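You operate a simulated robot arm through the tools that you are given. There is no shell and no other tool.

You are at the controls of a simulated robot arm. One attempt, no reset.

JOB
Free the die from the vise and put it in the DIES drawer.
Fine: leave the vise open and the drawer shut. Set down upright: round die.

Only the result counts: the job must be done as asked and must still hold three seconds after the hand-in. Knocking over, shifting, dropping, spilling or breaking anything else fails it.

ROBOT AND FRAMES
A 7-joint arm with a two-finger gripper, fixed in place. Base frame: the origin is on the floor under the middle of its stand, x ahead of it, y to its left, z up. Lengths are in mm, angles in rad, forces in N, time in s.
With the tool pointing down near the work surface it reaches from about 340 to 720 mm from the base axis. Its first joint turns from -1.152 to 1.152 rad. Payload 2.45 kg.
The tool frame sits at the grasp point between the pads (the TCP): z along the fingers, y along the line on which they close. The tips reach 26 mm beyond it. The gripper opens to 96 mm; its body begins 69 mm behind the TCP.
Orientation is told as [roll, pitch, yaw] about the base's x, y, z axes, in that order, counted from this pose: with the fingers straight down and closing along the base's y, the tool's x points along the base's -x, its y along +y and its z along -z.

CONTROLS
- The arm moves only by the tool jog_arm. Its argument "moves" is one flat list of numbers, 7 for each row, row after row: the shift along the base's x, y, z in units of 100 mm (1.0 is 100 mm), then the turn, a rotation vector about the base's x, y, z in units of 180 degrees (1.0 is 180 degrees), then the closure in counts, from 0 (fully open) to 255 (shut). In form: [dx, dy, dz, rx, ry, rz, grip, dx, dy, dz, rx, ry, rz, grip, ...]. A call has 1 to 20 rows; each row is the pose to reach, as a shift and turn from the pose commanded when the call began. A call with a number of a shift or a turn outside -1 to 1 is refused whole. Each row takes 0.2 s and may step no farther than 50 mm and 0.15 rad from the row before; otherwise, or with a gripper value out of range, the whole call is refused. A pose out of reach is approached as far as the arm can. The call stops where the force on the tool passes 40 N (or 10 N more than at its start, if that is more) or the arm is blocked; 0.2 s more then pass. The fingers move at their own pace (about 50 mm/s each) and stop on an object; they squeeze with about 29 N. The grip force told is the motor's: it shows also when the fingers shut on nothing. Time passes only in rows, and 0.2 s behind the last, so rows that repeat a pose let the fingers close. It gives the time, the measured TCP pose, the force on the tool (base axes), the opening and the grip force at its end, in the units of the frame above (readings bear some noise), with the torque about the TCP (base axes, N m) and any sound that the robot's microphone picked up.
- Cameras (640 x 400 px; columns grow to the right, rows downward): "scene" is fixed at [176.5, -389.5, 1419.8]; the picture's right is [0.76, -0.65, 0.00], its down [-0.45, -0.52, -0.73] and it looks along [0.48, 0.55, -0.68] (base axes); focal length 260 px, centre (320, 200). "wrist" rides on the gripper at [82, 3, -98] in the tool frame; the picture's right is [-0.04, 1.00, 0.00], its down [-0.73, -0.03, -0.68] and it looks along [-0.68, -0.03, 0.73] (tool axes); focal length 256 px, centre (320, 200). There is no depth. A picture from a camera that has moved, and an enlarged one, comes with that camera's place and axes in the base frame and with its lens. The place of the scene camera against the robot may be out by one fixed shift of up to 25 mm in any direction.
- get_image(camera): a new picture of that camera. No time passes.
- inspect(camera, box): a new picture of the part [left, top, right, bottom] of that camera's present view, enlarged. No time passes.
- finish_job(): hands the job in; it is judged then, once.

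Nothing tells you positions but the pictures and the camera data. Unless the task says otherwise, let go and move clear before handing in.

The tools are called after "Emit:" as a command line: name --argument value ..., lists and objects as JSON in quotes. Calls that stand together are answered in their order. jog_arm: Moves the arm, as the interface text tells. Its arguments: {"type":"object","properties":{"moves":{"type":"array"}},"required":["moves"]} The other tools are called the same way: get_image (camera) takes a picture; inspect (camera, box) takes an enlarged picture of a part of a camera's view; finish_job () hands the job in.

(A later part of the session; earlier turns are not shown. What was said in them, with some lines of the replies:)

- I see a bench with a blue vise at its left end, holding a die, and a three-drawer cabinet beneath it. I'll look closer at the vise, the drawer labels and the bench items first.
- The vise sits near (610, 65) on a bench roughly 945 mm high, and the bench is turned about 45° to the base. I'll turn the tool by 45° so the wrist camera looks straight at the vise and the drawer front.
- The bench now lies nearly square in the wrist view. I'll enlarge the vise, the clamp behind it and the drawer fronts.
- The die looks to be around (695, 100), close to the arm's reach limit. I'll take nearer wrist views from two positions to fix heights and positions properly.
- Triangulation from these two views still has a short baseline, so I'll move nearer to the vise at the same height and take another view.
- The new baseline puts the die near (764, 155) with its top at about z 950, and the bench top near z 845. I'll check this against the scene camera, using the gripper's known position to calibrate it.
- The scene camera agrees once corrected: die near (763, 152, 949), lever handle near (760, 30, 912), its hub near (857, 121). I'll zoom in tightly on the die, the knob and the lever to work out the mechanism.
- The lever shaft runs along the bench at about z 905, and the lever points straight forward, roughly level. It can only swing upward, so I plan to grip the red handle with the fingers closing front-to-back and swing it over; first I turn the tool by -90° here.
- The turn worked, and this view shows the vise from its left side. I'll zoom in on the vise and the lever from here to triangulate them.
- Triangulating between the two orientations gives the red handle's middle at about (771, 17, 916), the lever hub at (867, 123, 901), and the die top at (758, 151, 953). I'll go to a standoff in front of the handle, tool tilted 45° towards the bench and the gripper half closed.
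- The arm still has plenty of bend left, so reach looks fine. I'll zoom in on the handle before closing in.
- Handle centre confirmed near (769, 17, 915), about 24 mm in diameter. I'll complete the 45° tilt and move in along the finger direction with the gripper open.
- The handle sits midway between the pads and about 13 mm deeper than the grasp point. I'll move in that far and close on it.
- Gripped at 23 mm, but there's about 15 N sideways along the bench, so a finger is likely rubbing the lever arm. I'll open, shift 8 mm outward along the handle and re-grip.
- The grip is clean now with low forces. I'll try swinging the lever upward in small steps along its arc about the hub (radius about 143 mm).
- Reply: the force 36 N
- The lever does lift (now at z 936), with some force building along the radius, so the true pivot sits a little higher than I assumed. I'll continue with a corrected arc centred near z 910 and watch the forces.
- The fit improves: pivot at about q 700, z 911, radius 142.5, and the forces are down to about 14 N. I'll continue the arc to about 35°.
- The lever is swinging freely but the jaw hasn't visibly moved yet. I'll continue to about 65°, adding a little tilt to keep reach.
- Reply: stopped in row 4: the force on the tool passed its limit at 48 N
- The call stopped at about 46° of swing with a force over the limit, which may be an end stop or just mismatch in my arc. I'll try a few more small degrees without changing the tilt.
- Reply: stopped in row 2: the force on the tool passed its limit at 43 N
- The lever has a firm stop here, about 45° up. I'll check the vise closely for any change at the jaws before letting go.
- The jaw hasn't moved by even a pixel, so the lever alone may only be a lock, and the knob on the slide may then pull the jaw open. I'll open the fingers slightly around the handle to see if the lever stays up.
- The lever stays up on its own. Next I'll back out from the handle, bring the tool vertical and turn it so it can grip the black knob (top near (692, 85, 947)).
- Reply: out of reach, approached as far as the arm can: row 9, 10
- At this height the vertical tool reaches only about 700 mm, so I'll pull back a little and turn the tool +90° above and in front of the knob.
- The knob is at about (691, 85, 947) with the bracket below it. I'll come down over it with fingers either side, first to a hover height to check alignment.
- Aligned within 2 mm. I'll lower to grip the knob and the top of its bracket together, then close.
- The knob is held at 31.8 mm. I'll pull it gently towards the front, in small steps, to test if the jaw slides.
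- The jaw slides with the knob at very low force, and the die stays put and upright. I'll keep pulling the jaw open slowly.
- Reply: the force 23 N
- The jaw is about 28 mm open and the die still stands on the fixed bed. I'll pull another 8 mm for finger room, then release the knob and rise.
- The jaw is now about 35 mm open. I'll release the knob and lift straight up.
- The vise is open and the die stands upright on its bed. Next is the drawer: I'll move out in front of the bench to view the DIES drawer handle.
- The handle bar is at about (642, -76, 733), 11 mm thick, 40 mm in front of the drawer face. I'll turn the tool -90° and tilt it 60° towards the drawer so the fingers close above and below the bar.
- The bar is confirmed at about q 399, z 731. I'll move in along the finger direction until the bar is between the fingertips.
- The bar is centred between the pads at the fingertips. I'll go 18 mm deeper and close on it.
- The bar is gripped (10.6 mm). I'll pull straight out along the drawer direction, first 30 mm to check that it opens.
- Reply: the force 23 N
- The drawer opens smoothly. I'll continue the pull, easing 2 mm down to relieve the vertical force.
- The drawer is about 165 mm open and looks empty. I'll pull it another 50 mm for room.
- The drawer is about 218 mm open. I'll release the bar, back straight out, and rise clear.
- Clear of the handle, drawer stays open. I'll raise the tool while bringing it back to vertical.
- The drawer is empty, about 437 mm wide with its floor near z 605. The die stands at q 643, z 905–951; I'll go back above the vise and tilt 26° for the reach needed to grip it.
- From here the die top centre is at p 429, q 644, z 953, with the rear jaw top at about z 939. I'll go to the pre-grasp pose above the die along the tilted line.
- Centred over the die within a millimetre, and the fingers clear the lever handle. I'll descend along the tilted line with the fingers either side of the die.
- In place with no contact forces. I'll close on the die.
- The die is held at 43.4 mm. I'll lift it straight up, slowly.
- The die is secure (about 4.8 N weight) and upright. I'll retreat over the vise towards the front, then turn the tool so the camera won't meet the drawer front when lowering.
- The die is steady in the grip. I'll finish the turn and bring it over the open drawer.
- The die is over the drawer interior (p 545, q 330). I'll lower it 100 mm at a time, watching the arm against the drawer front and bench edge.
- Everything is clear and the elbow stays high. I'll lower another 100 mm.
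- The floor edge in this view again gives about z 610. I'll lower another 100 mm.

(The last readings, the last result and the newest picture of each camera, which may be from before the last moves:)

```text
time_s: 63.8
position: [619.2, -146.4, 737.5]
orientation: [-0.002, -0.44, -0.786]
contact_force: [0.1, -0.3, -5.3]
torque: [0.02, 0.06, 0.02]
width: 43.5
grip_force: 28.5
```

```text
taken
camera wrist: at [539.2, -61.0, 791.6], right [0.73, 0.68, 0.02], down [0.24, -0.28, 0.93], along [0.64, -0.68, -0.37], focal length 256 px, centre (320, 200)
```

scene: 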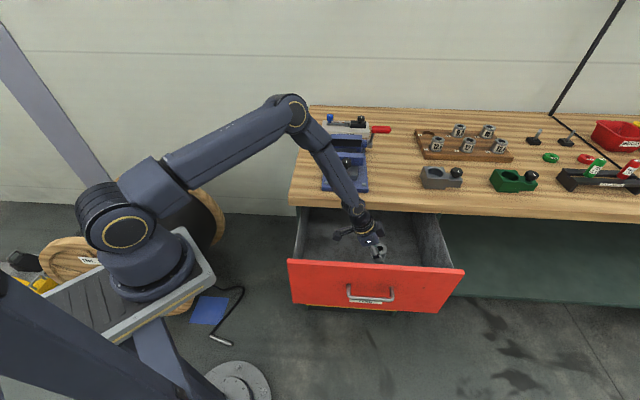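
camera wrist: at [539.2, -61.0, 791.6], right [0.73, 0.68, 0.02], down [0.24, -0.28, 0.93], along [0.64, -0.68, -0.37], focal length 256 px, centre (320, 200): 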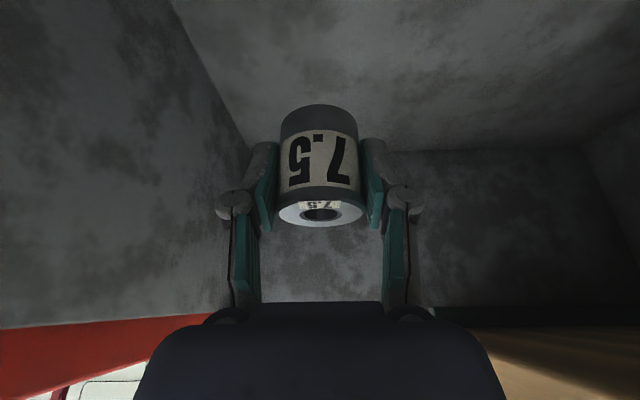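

The floor estimate stays at about z 608, so contact should come near TCP z 641. I'll lower 70 mm, then feel for the floor in small steps.

Emit:
jog_arm --moves '[0, 0, -0.18, 0, 0, 0, 255, 0, 0, -0.36, 0, 0, 0, 255, 0, 0, -0.54, 0, 0, 0, 255, 0, 0, -0.7, 0, 0, 0, 255, 0, 0, -0.7, 0, 0, 0, 255]'

Emit:
get_image --camera "wrist"

Emit:
get_image --camera "scene"

```text
time_s: 65.0
position: [618.6, -144.2, 668.6]
orientation: [-0.002, -0.441, -0.786]
contact_force: [0.4, -0.6, -5.1]
torque: [0.01, 0.01, -0.01]
width: 43.4
grip_force: 28.7
```

```text
taken
camera wrist: at [538.1, -59.8, 722.3], right [0.73, 0.68, 0.02], down [0.24, -0.28, 0.93], along [0.64, -0.68, -0.37], focal length 256 px, centre (320, 200)
```

wrist: 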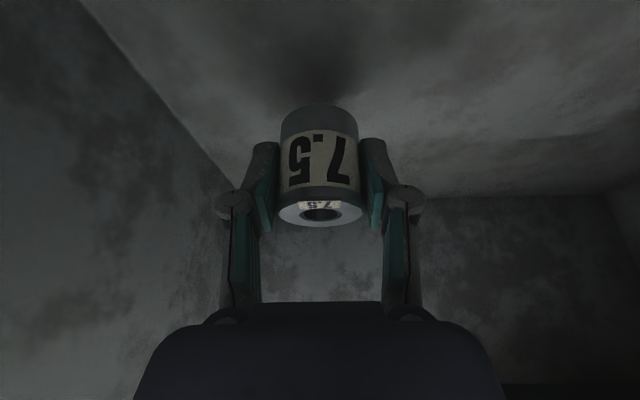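

```text
taken
```

scene: 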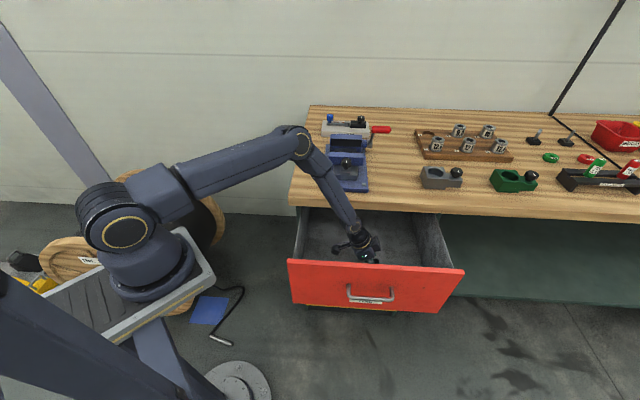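

A shadow under the die shows the floor is near. I'll lower 18 mm, then step gently.

Emit:
jog_arm --moves '[0, 0, -0.06, 0, 0, 0, 255, 0, 0, -0.12, 0, 0, 0, 255, 0, 0, -0.18, 0, 0, 0, 255]'

Emit:
jog_arm --moves '[0, 0, -0.03, 0, 0, 0, 255, 0, 0, -0.03, 0, 0, 0, 255]'

Emit:
jog_arm --moves '[0, 0, -0.02, 0, 0, 0, 255, 0, 0, -0.02, 0, 0, 0, 255]'

```text
time_s: 65.8
position: [615.7, -145.1, 649.8]
orientation: [-0.001, -0.443, -0.785]
contact_force: [-0.4, -0.9, -4.8]
torque: [0.03, 0.03, 0.01]
width: 43.4
grip_force: 28.6
```

```text
time_s: 66.4
position: [615.5, -144.8, 646.6]
orientation: [-0.001, -0.441, -0.785]
contact_force: [0.7, 0.5, -5.7]
torque: [0.04, 0.02, -0.01]
width: 43.5
grip_force: 28.7
```

```text
time_s: 67.0
position: [617.7, -145.0, 645.8]
orientation: [-0.002, -0.44, -0.785]
contact_force: [0.0, -0.4, -5.1]
torque: [0.06, 0.01, -0.02]
width: 43.4
grip_force: 28.5
```

No contact yet at TCP z 645. I'll keep stepping down 2 mm at a time.

Emit:
jog_arm --moves '[0, 0, -0.02, 0, 0, 0, 255, 0, 0, -0.02, 0, 0, 0, 255]'

Emit:
jog_arm --moves '[0, 0, -0.02, 0, 0, 0, 255, 0, 0, -0.02, 0, 0, 0, 255]'

Emit:
inspect --camera "wrist" --box '[240, 60, 400, 160]'

```text
time_s: 67.6
position: [616.7, -145.1, 642.4]
orientation: [-0.002, -0.441, -0.786]
contact_force: [0.2, 0.3, -5.1]
torque: [-0.01, 0.0, 0.0]
width: 43.2
grip_force: 28.7
```

```text
time_s: 68.2
position: [616.4, -145.9, 641.5]
orientation: [0.0, -0.444, -0.786]
contact_force: [-2.5, 4.1, 7.4]
torque: [-0.15, 0.18, -0.08]
width: 43.5
grip_force: 29.1
```

```text
4.00 times, centred on (320, 110) of wrist
camera zoom: at [537.9, -60.4, 694.5], right [0.73, 0.68, 0.02], down [0.24, -0.28, 0.93], along [0.64, -0.68, -0.37], focal length 1024 px, centre (320, 560)
```

zoom: 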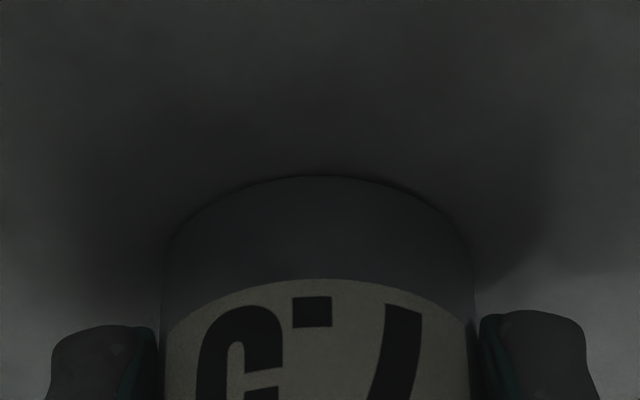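

The floor is touched (force up by about 12 N). I'll open the fingers gradually and check that the die stands.

Emit:
jog_arm --moves '[0, 0, 0, 0, 0, 0, 130, 0, 0, 0, 0, 0, 0, 115, 0, 0, 0, 0, 0, 0, 95, 0, 0, 0, 0, 0, 0, 85, 0, 0, 0, 0, 0, 0, 85]'

Emit:
get_image --camera "wrist"

```text
time_s: 69.4
position: [617.2, -145.6, 640.0]
orientation: [-0.002, -0.443, -0.785]
contact_force: [0.3, -0.2, 0.3]
torque: [-0.01, 0.02, 0.02]
width: 64.3
grip_force: 0.0
```

```text
taken
camera wrist: at [537.5, -60.3, 694.0], right [0.73, 0.68, 0.02], down [0.24, -0.28, 0.93], along [0.64, -0.68, -0.37], focal length 256 px, centre (320, 200)
```

wrist: 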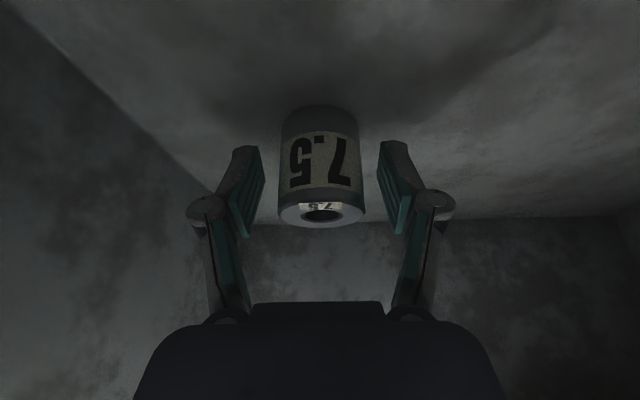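

The die stands free and upright on the drawer floor. I'll withdraw back along the finger line and then straight up.

Emit:
jog_arm --moves '[-0.03, 0.03, 0.09, 0, 0, 0, 85, -0.08, 0.08, 0.24, 0, 0, 0, 85, -0.15, 0.15, 0.45, 0, 0, 0, 85, -0.22, 0.22, 0.67, 0, 0, 0, 85, -0.3, 0.3, 0.9, 0, 0, 0, 85]'

Emit:
get_image --camera "wrist"

Emit:
jog_arm --moves '[0, 0, 0.25, 0, 0, 0, 85, 0, 0, 0.5, 0, 0, 0, 85, 0, 0, 0.75, 0, 0, 0, 85, 0, 0, 1.0, 0, 0, 0, 85]'

Emit:
jog_arm --moves '[0, 0, 0.25, 0, 0, 0, 85, 0, 0, 0.5, 0, 0, 0, 85, 0, 0, 0.75, 0, 0, 0, 85, 0, 0, 1.0, 0, 0, 0, 85]'

Emit:
get_image --camera "scene"

Emit:
get_image --camera "wrist"

```text
time_s: 70.6
position: [583.7, -115.2, 732.1]
orientation: [-0.002, -0.442, -0.785]
contact_force: [-0.4, -0.2, 0.1]
torque: [-0.02, -0.03, 0.02]
width: 64.2
grip_force: 0.0
```

```text
taken
camera wrist: at [505.8, -30.3, 785.2], right [0.73, 0.68, 0.02], down [0.24, -0.28, 0.93], along [0.64, -0.68, -0.37], focal length 256 px, centre (320, 200)
```

wrist: 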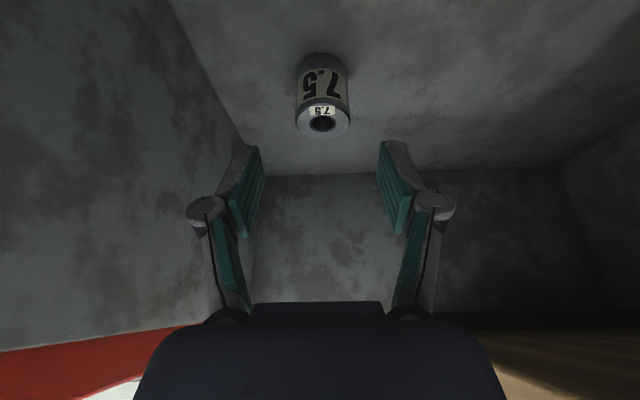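

```text
time_s: 71.6
position: [586.0, -114.3, 832.2]
orientation: [-0.001, -0.441, -0.785]
contact_force: [0.0, -0.8, -0.3]
torque: [0.0, -0.02, 0.02]
width: 64.0
grip_force: 0.1
```

```text
time_s: 72.6
position: [587.0, -115.2, 930.2]
orientation: [-0.001, -0.442, -0.785]
contact_force: [0.2, 0.5, 0.3]
torque: [0.01, -0.03, 0.02]
width: 64.1
grip_force: 0.1
```

```text
taken
```

scene: 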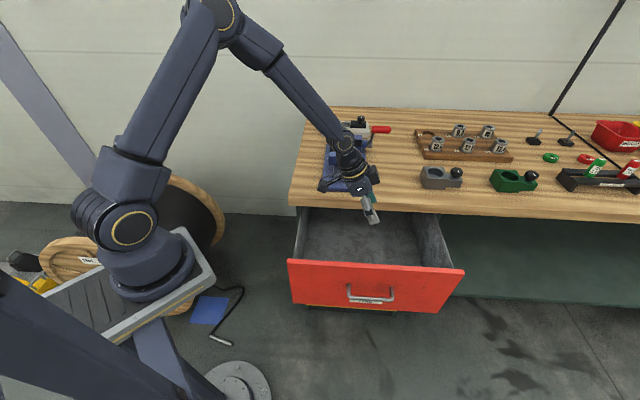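

```text
taken
camera wrist: at [506.9, -30.1, 984.2], right [0.73, 0.68, 0.02], down [0.24, -0.28, 0.93], along [0.64, -0.68, -0.37], focal length 256 px, centre (320, 200)
```

wrist: 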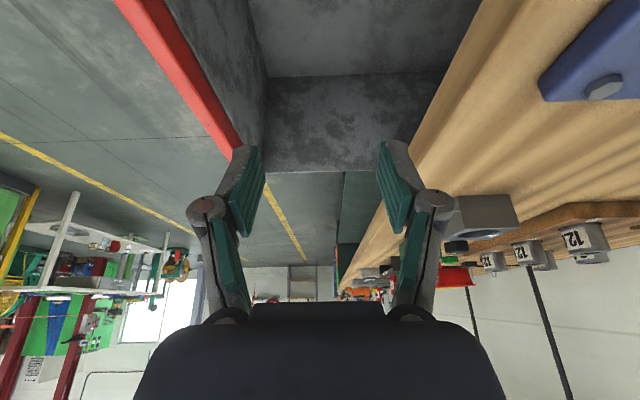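

The die is upright inside. Now the drawer must be shut: I'll bring the tool vertical, move out in front of the drawer and re-tilt 60° for the same grip on the handle.

Emit:
jog_arm --moves '[-0.17, -0.19, 0.05, 0.0249, 0.0249, 0, 122, -0.34, -0.38, 0.1, 0.0498, 0.0498, 0, 122, -0.51, -0.57, 0.1, 0.0746, 0.0746, 0, 122, -0.68, -0.76, 0.1, 0.0995, 0.0995, 0, 122]'

Emit:
jog_arm --moves '[-0.12, -0.13, 0, 0, 0, 0, 122, -0.24, -0.26, 0, 0, 0, 0, 122, -0.36, -0.39, 0, 0.0295, -0.0295, 0, 122, -0.48, -0.52, 0, 0.0589, -0.0589, 0, 122, -0.6, -0.65, 0, 0.0884, -0.0884, 0, 122, -0.68, -0.74, 0, 0.1179, -0.1179, 0, 122, -0.7, -0.76, -0.1, 0.1473, -0.1473, 0, 122, -0.7, -0.76, -0.2, 0.1768, -0.1768, 0, 122, -0.7, -0.76, -0.3, 0.2062, -0.2062, 0, 122, -0.7, -0.76, -0.4, 0.2357, -0.2357, 0, 122]'

Emit:
get_image --camera "wrist"

Emit:
get_image --camera "scene"

```text
time_s: 73.6
position: [521.2, -192.9, 940.1]
orientation: [0.0, 0.0, -0.783]
contact_force: [-0.3, -0.7, -0.5]
torque: [-0.05, 0.01, -0.02]
width: 50.1
grip_force: 0.1
```

```text
time_s: 75.8
position: [450.0, -267.1, 900.8]
orientation: [1.048, -0.002, -0.787]
contact_force: [0.2, 0.2, -0.4]
torque: [-0.03, 0.04, -0.02]
width: 50.0
grip_force: 0.0
```

```text
taken
camera wrist: at [332.2, -268.3, 952.7], right [0.38, 0.33, 0.87], down [0.09, -0.94, 0.31], along [0.92, -0.04, -0.39], focal length 256 px, centre (320, 200)
```

wrist: 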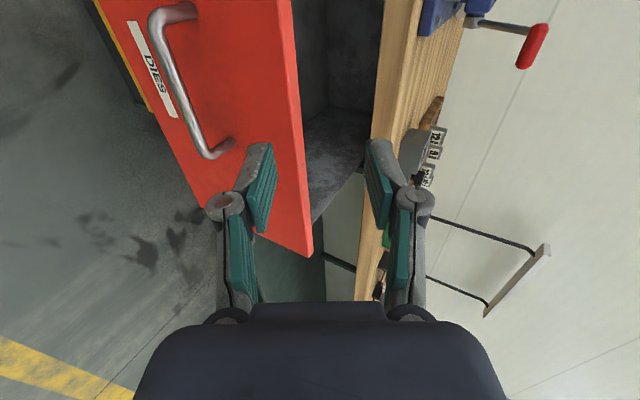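

```text
taken
```

scene: 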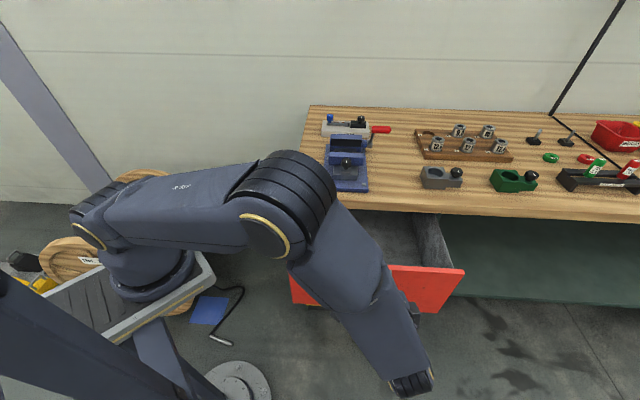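

Positioned in front of the drawer as before. I'll descend along the same path I used when leaving the handle.

Emit:
jog_arm --moves '[0, 0, -0.25, 0, 0, 0, 122, 0, 0, -0.5, 0, 0, 0, 122, 0, 0, -0.75, 0, 0, 0, 122, 0, 0, -1.0, 0, 0, 0, 122]'

Emit:
jog_arm --moves '[0, 0, -0.2, 0, 0, 0, 122, 0, 0, -0.38, 0, 0, 0, 122, 0, 0, -0.38, 0, 0, 0, 122]'

Emit:
get_image --camera "wrist"

```text
time_s: 76.8
position: [447.2, -269.2, 799.9]
orientation: [1.044, 0.0, -0.784]
contact_force: [0.2, 0.3, -0.4]
torque: [-0.04, -0.03, 0.0]
width: 50.1
grip_force: 0.1
```

```text
time_s: 77.6
position: [446.7, -268.1, 763.0]
orientation: [1.045, 0.0, -0.785]
contact_force: [0.5, 0.4, -0.1]
torque: [0.0, -0.02, 0.0]
width: 50.0
grip_force: 0.1
```

```text
taken
camera wrist: at [329.9, -268.5, 814.1], right [0.38, 0.33, 0.86], down [0.09, -0.94, 0.31], along [0.92, -0.04, -0.39], focal length 256 px, centre (320, 200)
```

wrist: 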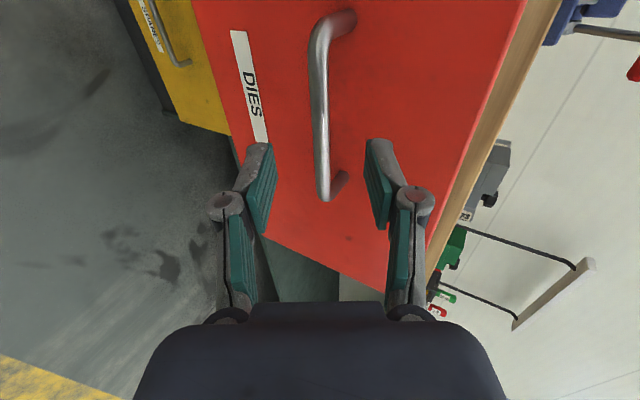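

The bar is centred between the pads. I'll advance 55 mm along the finger line and close on it.

Emit:
jog_arm --moves '[0.12, 0.12, -0.1, 0, 0, 0, 122, 0.24, 0.24, -0.195, 0, 0, 0, 122, 0.337, 0.337, -0.275, 0, 0, 0, 122, 0.337, 0.337, -0.275, 0, 0, 0, 160, 0.337, 0.337, -0.275, 0, 0, 0, 255, 0.337, 0.337, -0.275, 0, 0, 0, 255, 0.337, 0.337, -0.275, 0, 0, 0, 255]'

Emit:
get_image --camera "wrist"

```text
time_s: 79.2
position: [481.9, -234.6, 735.7]
orientation: [1.046, -0.001, -0.786]
contact_force: [1.4, 0.8, 4.2]
torque: [-0.1, -0.1, 0.24]
width: 11.0
grip_force: 38.1
```

```text
taken
camera wrist: at [365.5, -234.5, 786.5], right [0.38, 0.33, 0.87], down [0.09, -0.94, 0.31], along [0.92, -0.04, -0.39], focal length 256 px, centre (320, 200)
```

wrist: 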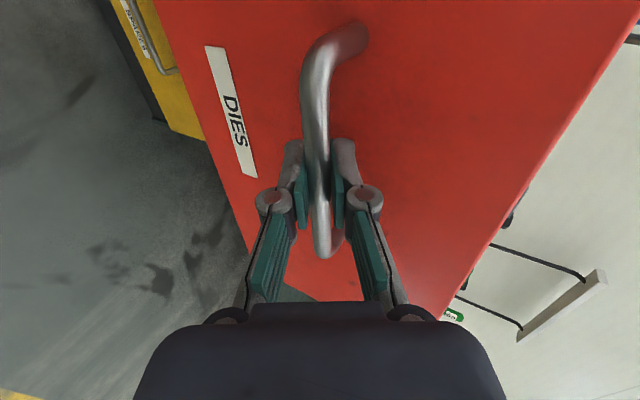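

The handle is held again. I'll push the drawer shut slowly with gentle starts and stops so the die stays standing.

Emit:
jog_arm --moves '[0.01, 0.01, 0, 0, 0, 0, 255, 0.03, 0.03, 0, 0, 0, 0, 255, 0.06, 0.06, 0, 0, 0, 0, 255, 0.1, 0.1, 0, 0, 0, 0, 255, 0.145, 0.145, 0, 0, 0, 0, 255, 0.19, 0.19, 0, 0, 0, 0, 255, 0.24, 0.24, 0, 0, 0, 0, 255, 0.29, 0.29, 0, 0, 0, 0, 255, 0.34, 0.34, 0, 0, 0, 0, 255, 0.39, 0.39, 0, 0, 0, 0, 255, 0.44, 0.44, 0, 0, 0, 0, 255, 0.49, 0.49, 0, 0, 0, 0, 255, 0.54, 0.54, 0, 0, 0, 0, 255, 0.59, 0.59, 0, 0, 0, 0, 255, 0.64, 0.64, 0, 0, 0, 0, 255, 0.69, 0.69, 0, 0, 0, 0, 255, 0.735, 0.735, 0, 0, 0, 0, 255, 0.77, 0.77, 0, 0, 0, 0, 255, 0.79, 0.79, 0, 0, 0, 0, 255, 0.8, 0.8, 0, 0, 0, 0, 255]'

Emit:
get_image --camera "scene"

```text
time_s: 83.4
position: [561.9, -153.9, 735.1]
orientation: [1.04, 0.002, -0.785]
contact_force: [-6.4, 5.3, -29.6]
torque: [-0.27, -0.17, 0.27]
width: 10.9
grip_force: 37.8
```

```text
taken
```

scene: 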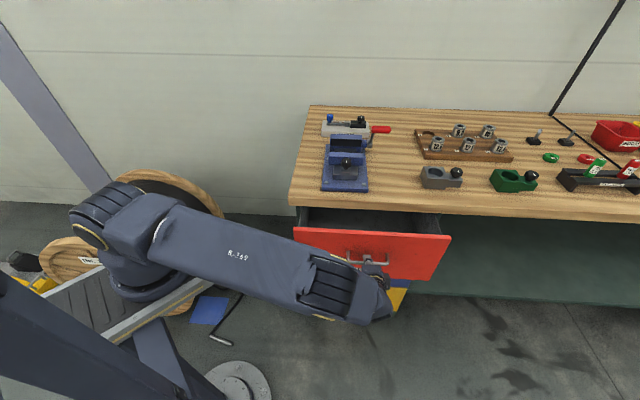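

The drawer is half closed; the handle pushes down on the tool by about 30 N, so I'll ease 3 mm lower while finishing the push slowly.

Emit:
jog_arm --moves '[0.01, 0.01, -0.015, 0, 0, 0, 255, 0.03, 0.03, -0.03, 0, 0, 0, 255, 0.06, 0.06, -0.03, 0, 0, 0, 255, 0.1, 0.1, -0.03, 0, 0, 0, 255, 0.145, 0.145, -0.03, 0, 0, 0, 255, 0.19, 0.19, -0.03, 0, 0, 0, 255, 0.24, 0.24, -0.03, 0, 0, 0, 255, 0.29, 0.29, -0.03, 0, 0, 0, 255, 0.34, 0.34, -0.03, 0, 0, 0, 255, 0.39, 0.39, -0.03, 0, 0, 0, 255, 0.44, 0.44, -0.03, 0, 0, 0, 255, 0.49, 0.49, -0.03, 0, 0, 0, 255, 0.54, 0.54, -0.03, 0, 0, 0, 255, 0.585, 0.585, -0.03, 0, 0, 0, 255, 0.625, 0.625, -0.03, 0, 0, 0, 255, 0.66, 0.66, -0.03, 0, 0, 0, 255, 0.685, 0.685, -0.03, 0, 0, 0, 255, 0.7, 0.7, -0.03, 0, 0, 0, 255]'

Emit:
get_image --camera "wrist"

Emit:
inspect --camera "scene" --box '[280, 190, 460, 310]'

```text
time_s: 87.2
position: [633.5, -83.9, 735.0]
orientation: [1.051, 0.001, -0.785]
contact_force: [1.4, 0.6, 31.3]
torque: [-0.23, -0.4, -0.17]
width: 10.7
grip_force: 38.5
```

```text
taken
camera wrist: at [516.6, -83.7, 785.9], right [0.38, 0.32, 0.87], down [0.09, -0.95, 0.31], along [0.92, -0.04, -0.39], focal length 256 px, centre (320, 200)
```

wrist: 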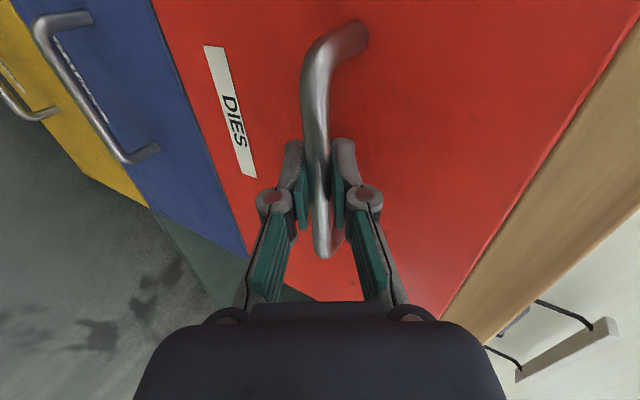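

```text
3.33 times, centred on (370, 250) of scene
camera zoom: at [175.9, -389.4, 1419.9], right [0.76, -0.65, 0.0], down [-0.45, -0.52, -0.73], along [0.48, 0.55, -0.68], focal length 868 px, centre (153, 33)
```

zoom: 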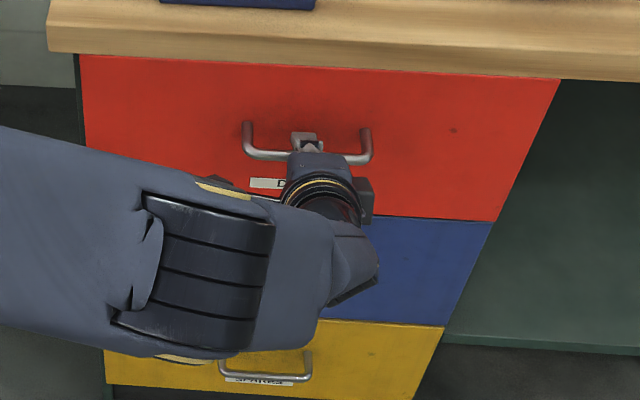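

About 4 mm remains. I'll restore the height and push the last few millimetres gently until it stops.

Emit:
jog_arm --moves '[0.01, 0.01, 0.02, 0, 0, 0, 255, 0.02, 0.02, 0.03, 0, 0, 0, 255, 0.03, 0.03, 0.03, 0, 0, 0, 255, 0.035, 0.035, 0.03, 0, 0, 0, 255, 0.035, 0.035, 0.03, 0, 0, 0, 255]'

Emit:
inspect --camera "wrist" --box '[420, 0, 640, 330]'

```text
time_s: 88.4
position: [634.7, -82.3, 734.1]
orientation: [1.043, 0.001, -0.784]
contact_force: [6.6, -1.5, 3.4]
torque: [-0.36, -0.36, -0.03]
width: 10.9
grip_force: 37.9
```

```text
1.21 times, centred on (530, 165) of wrist
camera zoom: at [518.6, -81.6, 786.8], right [0.38, 0.33, 0.86], down [0.09, -0.94, 0.32], along [0.92, -0.04, -0.39], focal length 310 px, centre (66, 242)
```

zoom: 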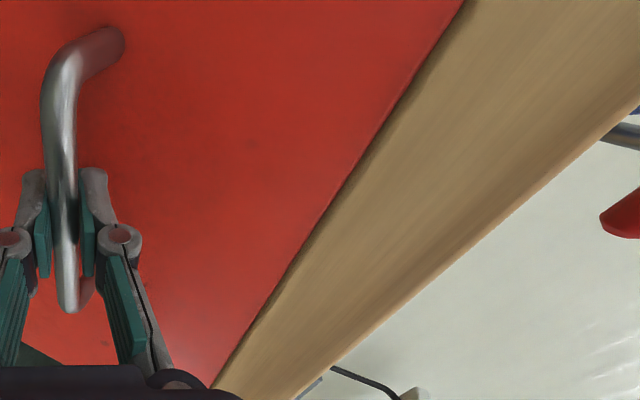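

Still no stopping force, so a little more travel remains. I'll push a few more millimetres until it seats.

Emit:
jog_arm --moves '[0.01, 0.01, 0, 0, 0, 0, 255, 0.02, 0.02, 0, 0, 0, 0, 255, 0.02, 0.02, 0, 0, 0, 0, 255]'

Emit:
jog_arm --moves '[0.01, 0.01, 0, 0, 0, 0, 255, 0.02, 0.02, 0, 0, 0, 0, 255, 0.02, 0.02, 0, 0, 0, 0, 255]'

```text
time_s: 89.2
position: [636.5, -80.0, 735.1]
orientation: [1.042, -0.001, -0.786]
contact_force: [-20.1, -18.3, 7.1]
torque: [-0.08, 0.01, 0.63]
width: 10.7
grip_force: 37.6
```

```text
time_s: 90.0
position: [637.8, -77.5, 733.5]
orientation: [1.041, 0.003, -0.788]
contact_force: [-26.4, -22.7, -3.0]
torque: [-0.33, -0.28, 0.07]
width: 10.4
grip_force: 36.9
```

The drawer is seated (about 35 N against its stop). I'll release the bar and back straight out.

Emit:
jog_arm --moves '[0, 0, 0, 0, 0, 0, 140, 0, 0, 0, 0, 0, 0, 122, 0, 0, 0, 0, 0, 0, 122, -0.1, -0.1, 0.08, 0, 0, 0, 122, -0.2, -0.2, 0.16, 0, 0, 0, 122, -0.32, -0.32, 0.26, 0, 0, 0, 122, -0.45, -0.45, 0.37, 0, 0, 0, 122, -0.6, -0.6, 0.49, 0, 0, 0, 122]'

Emit:
get_image --camera "wrist"

Emit:
get_image --camera "scene"

```text
time_s: 91.8
position: [577.5, -135.8, 784.9]
orientation: [1.045, 0.0, -0.786]
contact_force: [-0.4, 0.2, 0.2]
torque: [-0.01, -0.03, -0.05]
width: 50.1
grip_force: 0.1
```

```text
taken
camera wrist: at [461.6, -136.4, 836.7], right [0.38, 0.33, 0.86], down [0.09, -0.94, 0.31], along [0.92, -0.04, -0.39], focal length 256 px, centre (320, 200)
```

wrist: 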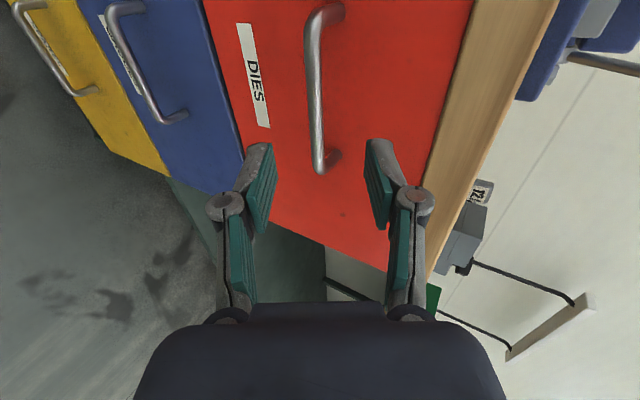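

```text
taken
```

scene: 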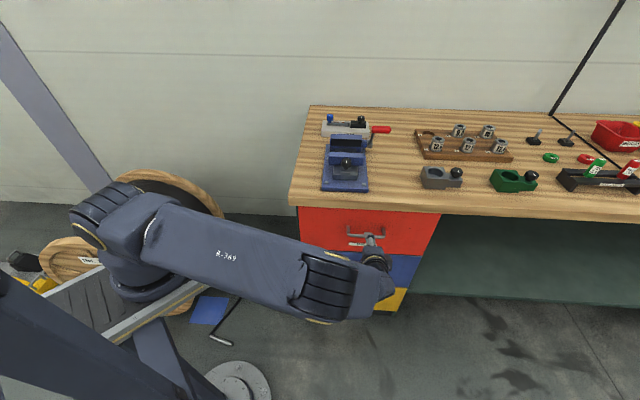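

The drawer is flush and shut, the vise is open, and the bench items look untouched. I'll raise the arm clear and bring the tool vertical before a final check.

Emit:
jog_arm --moves '[-0.1, -0.1, 0.2, 0, 0, 0, 122, -0.2, -0.2, 0.4, -0.0295, 0.0295, 0, 122, -0.3, -0.3, 0.6, -0.0589, 0.0589, 0, 122, -0.3, -0.3, 0.75, -0.0884, 0.0884, 0, 122, -0.3, -0.3, 0.9, -0.1179, 0.1179, 0, 122, -0.3, -0.3, 1.0, -0.1473, 0.1473, 0, 60, -0.3, -0.3, 1.0, -0.1768, 0.1768, 0, 0, -0.3, -0.3, 1.0, -0.2062, 0.2062, 0, 0, -0.3, -0.3, 1.0, -0.2357, 0.2357, 0, 0]'

Emit:
jog_arm --moves '[-0.1, -0.05, 0.25, 0, 0, 0, 0, -0.2, -0.1, 0.5, 0, 0, 0, 0, -0.3, -0.1, 0.75, 0, 0, 0, 0, -0.4, -0.1, 1.0, 0, 0, 0, 0, -0.4, -0.1, 1.0, 0, 0, 0, 0]'

Emit:
get_image --camera "scene"

Emit:
inspect --camera "scene" --box '[285, 95, 465, 215]'

Emit:
inspect --camera "scene" --box '[280, 190, 460, 310]'

```text
time_s: 93.8
position: [548.5, -166.0, 885.5]
orientation: [-0.002, 0.0, -0.787]
contact_force: [0.5, -1.2, -0.2]
torque: [-0.01, -0.03, 0.0]
width: 96.1
grip_force: 0.1
```

```text
time_s: 95.0
position: [508.8, -178.9, 985.1]
orientation: [0.0, -0.001, -0.785]
contact_force: [-0.1, -0.2, 0.2]
torque: [0.0, -0.02, 0.02]
width: 96.0
grip_force: 0.1
```

```text
taken
```

scene: 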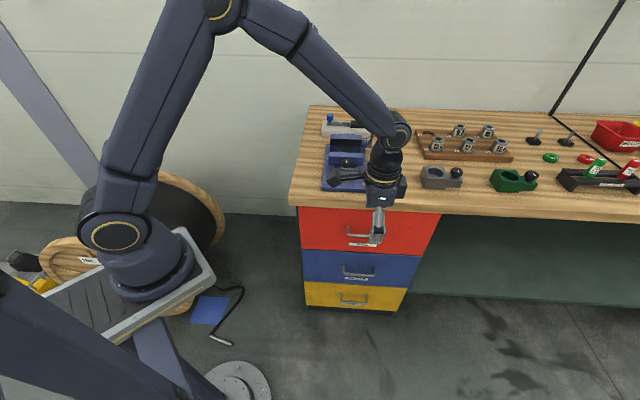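

```text
3.33 times, centred on (375, 155) of scene
camera zoom: at [176.5, -389.5, 1419.8], right [0.76, -0.65, 0.0], down [-0.45, -0.52, -0.73], along [0.48, 0.55, -0.68], focal length 868 px, centre (137, 350)
```

zoom: 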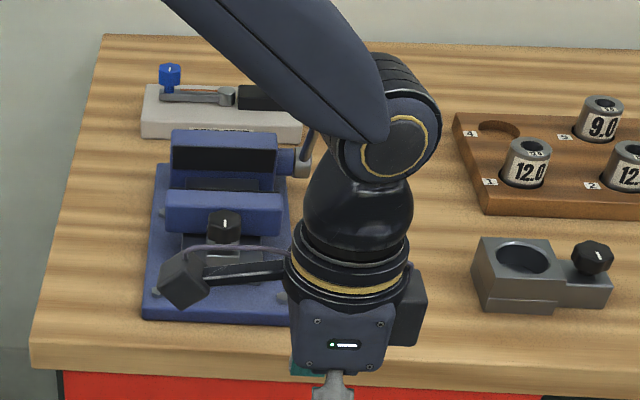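

```text
3.33 times, centred on (370, 250) of scene
camera zoom: at [176.5, -389.5, 1419.8], right [0.76, -0.65, 0.0], down [-0.45, -0.52, -0.73], along [0.48, 0.55, -0.68], focal length 868 px, centre (153, 33)
```

zoom: 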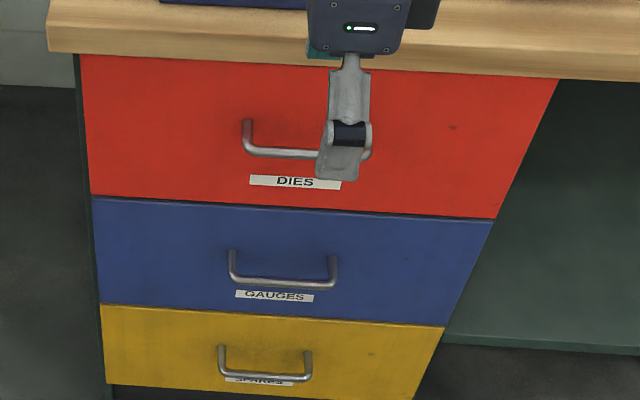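

The DIES drawer is flush again, the vise is open and empty, and the dies, blocks and bend tester are where they were. The die was standing upright on the drawer floor before I pushed the drawer slowly shut. I can't see inside now, but the arm is clear, so I'm handing in.

Emit:
finish_job

```text
The job is handed in.
```

I freed the 7.5 die from the vise and put it in the DIES drawer. I've handed the job in, but no verdict came back.

- **Vise:** I swung the lever up about 45° to unlock it, then pulled the front jaw open about 35 mm by the black knob. It is left open and empty, with the lever still up.
- **Die:** I set it down upright on the drawer floor and saw it standing free after I let go. I then closed the drawer slowly, at up to about 35 mm/s. I did not reopen it, so I haven't seen the die since the drawer shut.
- **Drawer:** I pushed it in until it stopped, and it looks flush, as at the start.
- **Everything else:** In the last pictures, the items near the vise that I could see hadn't moved. The arm is clear with the gripper open.
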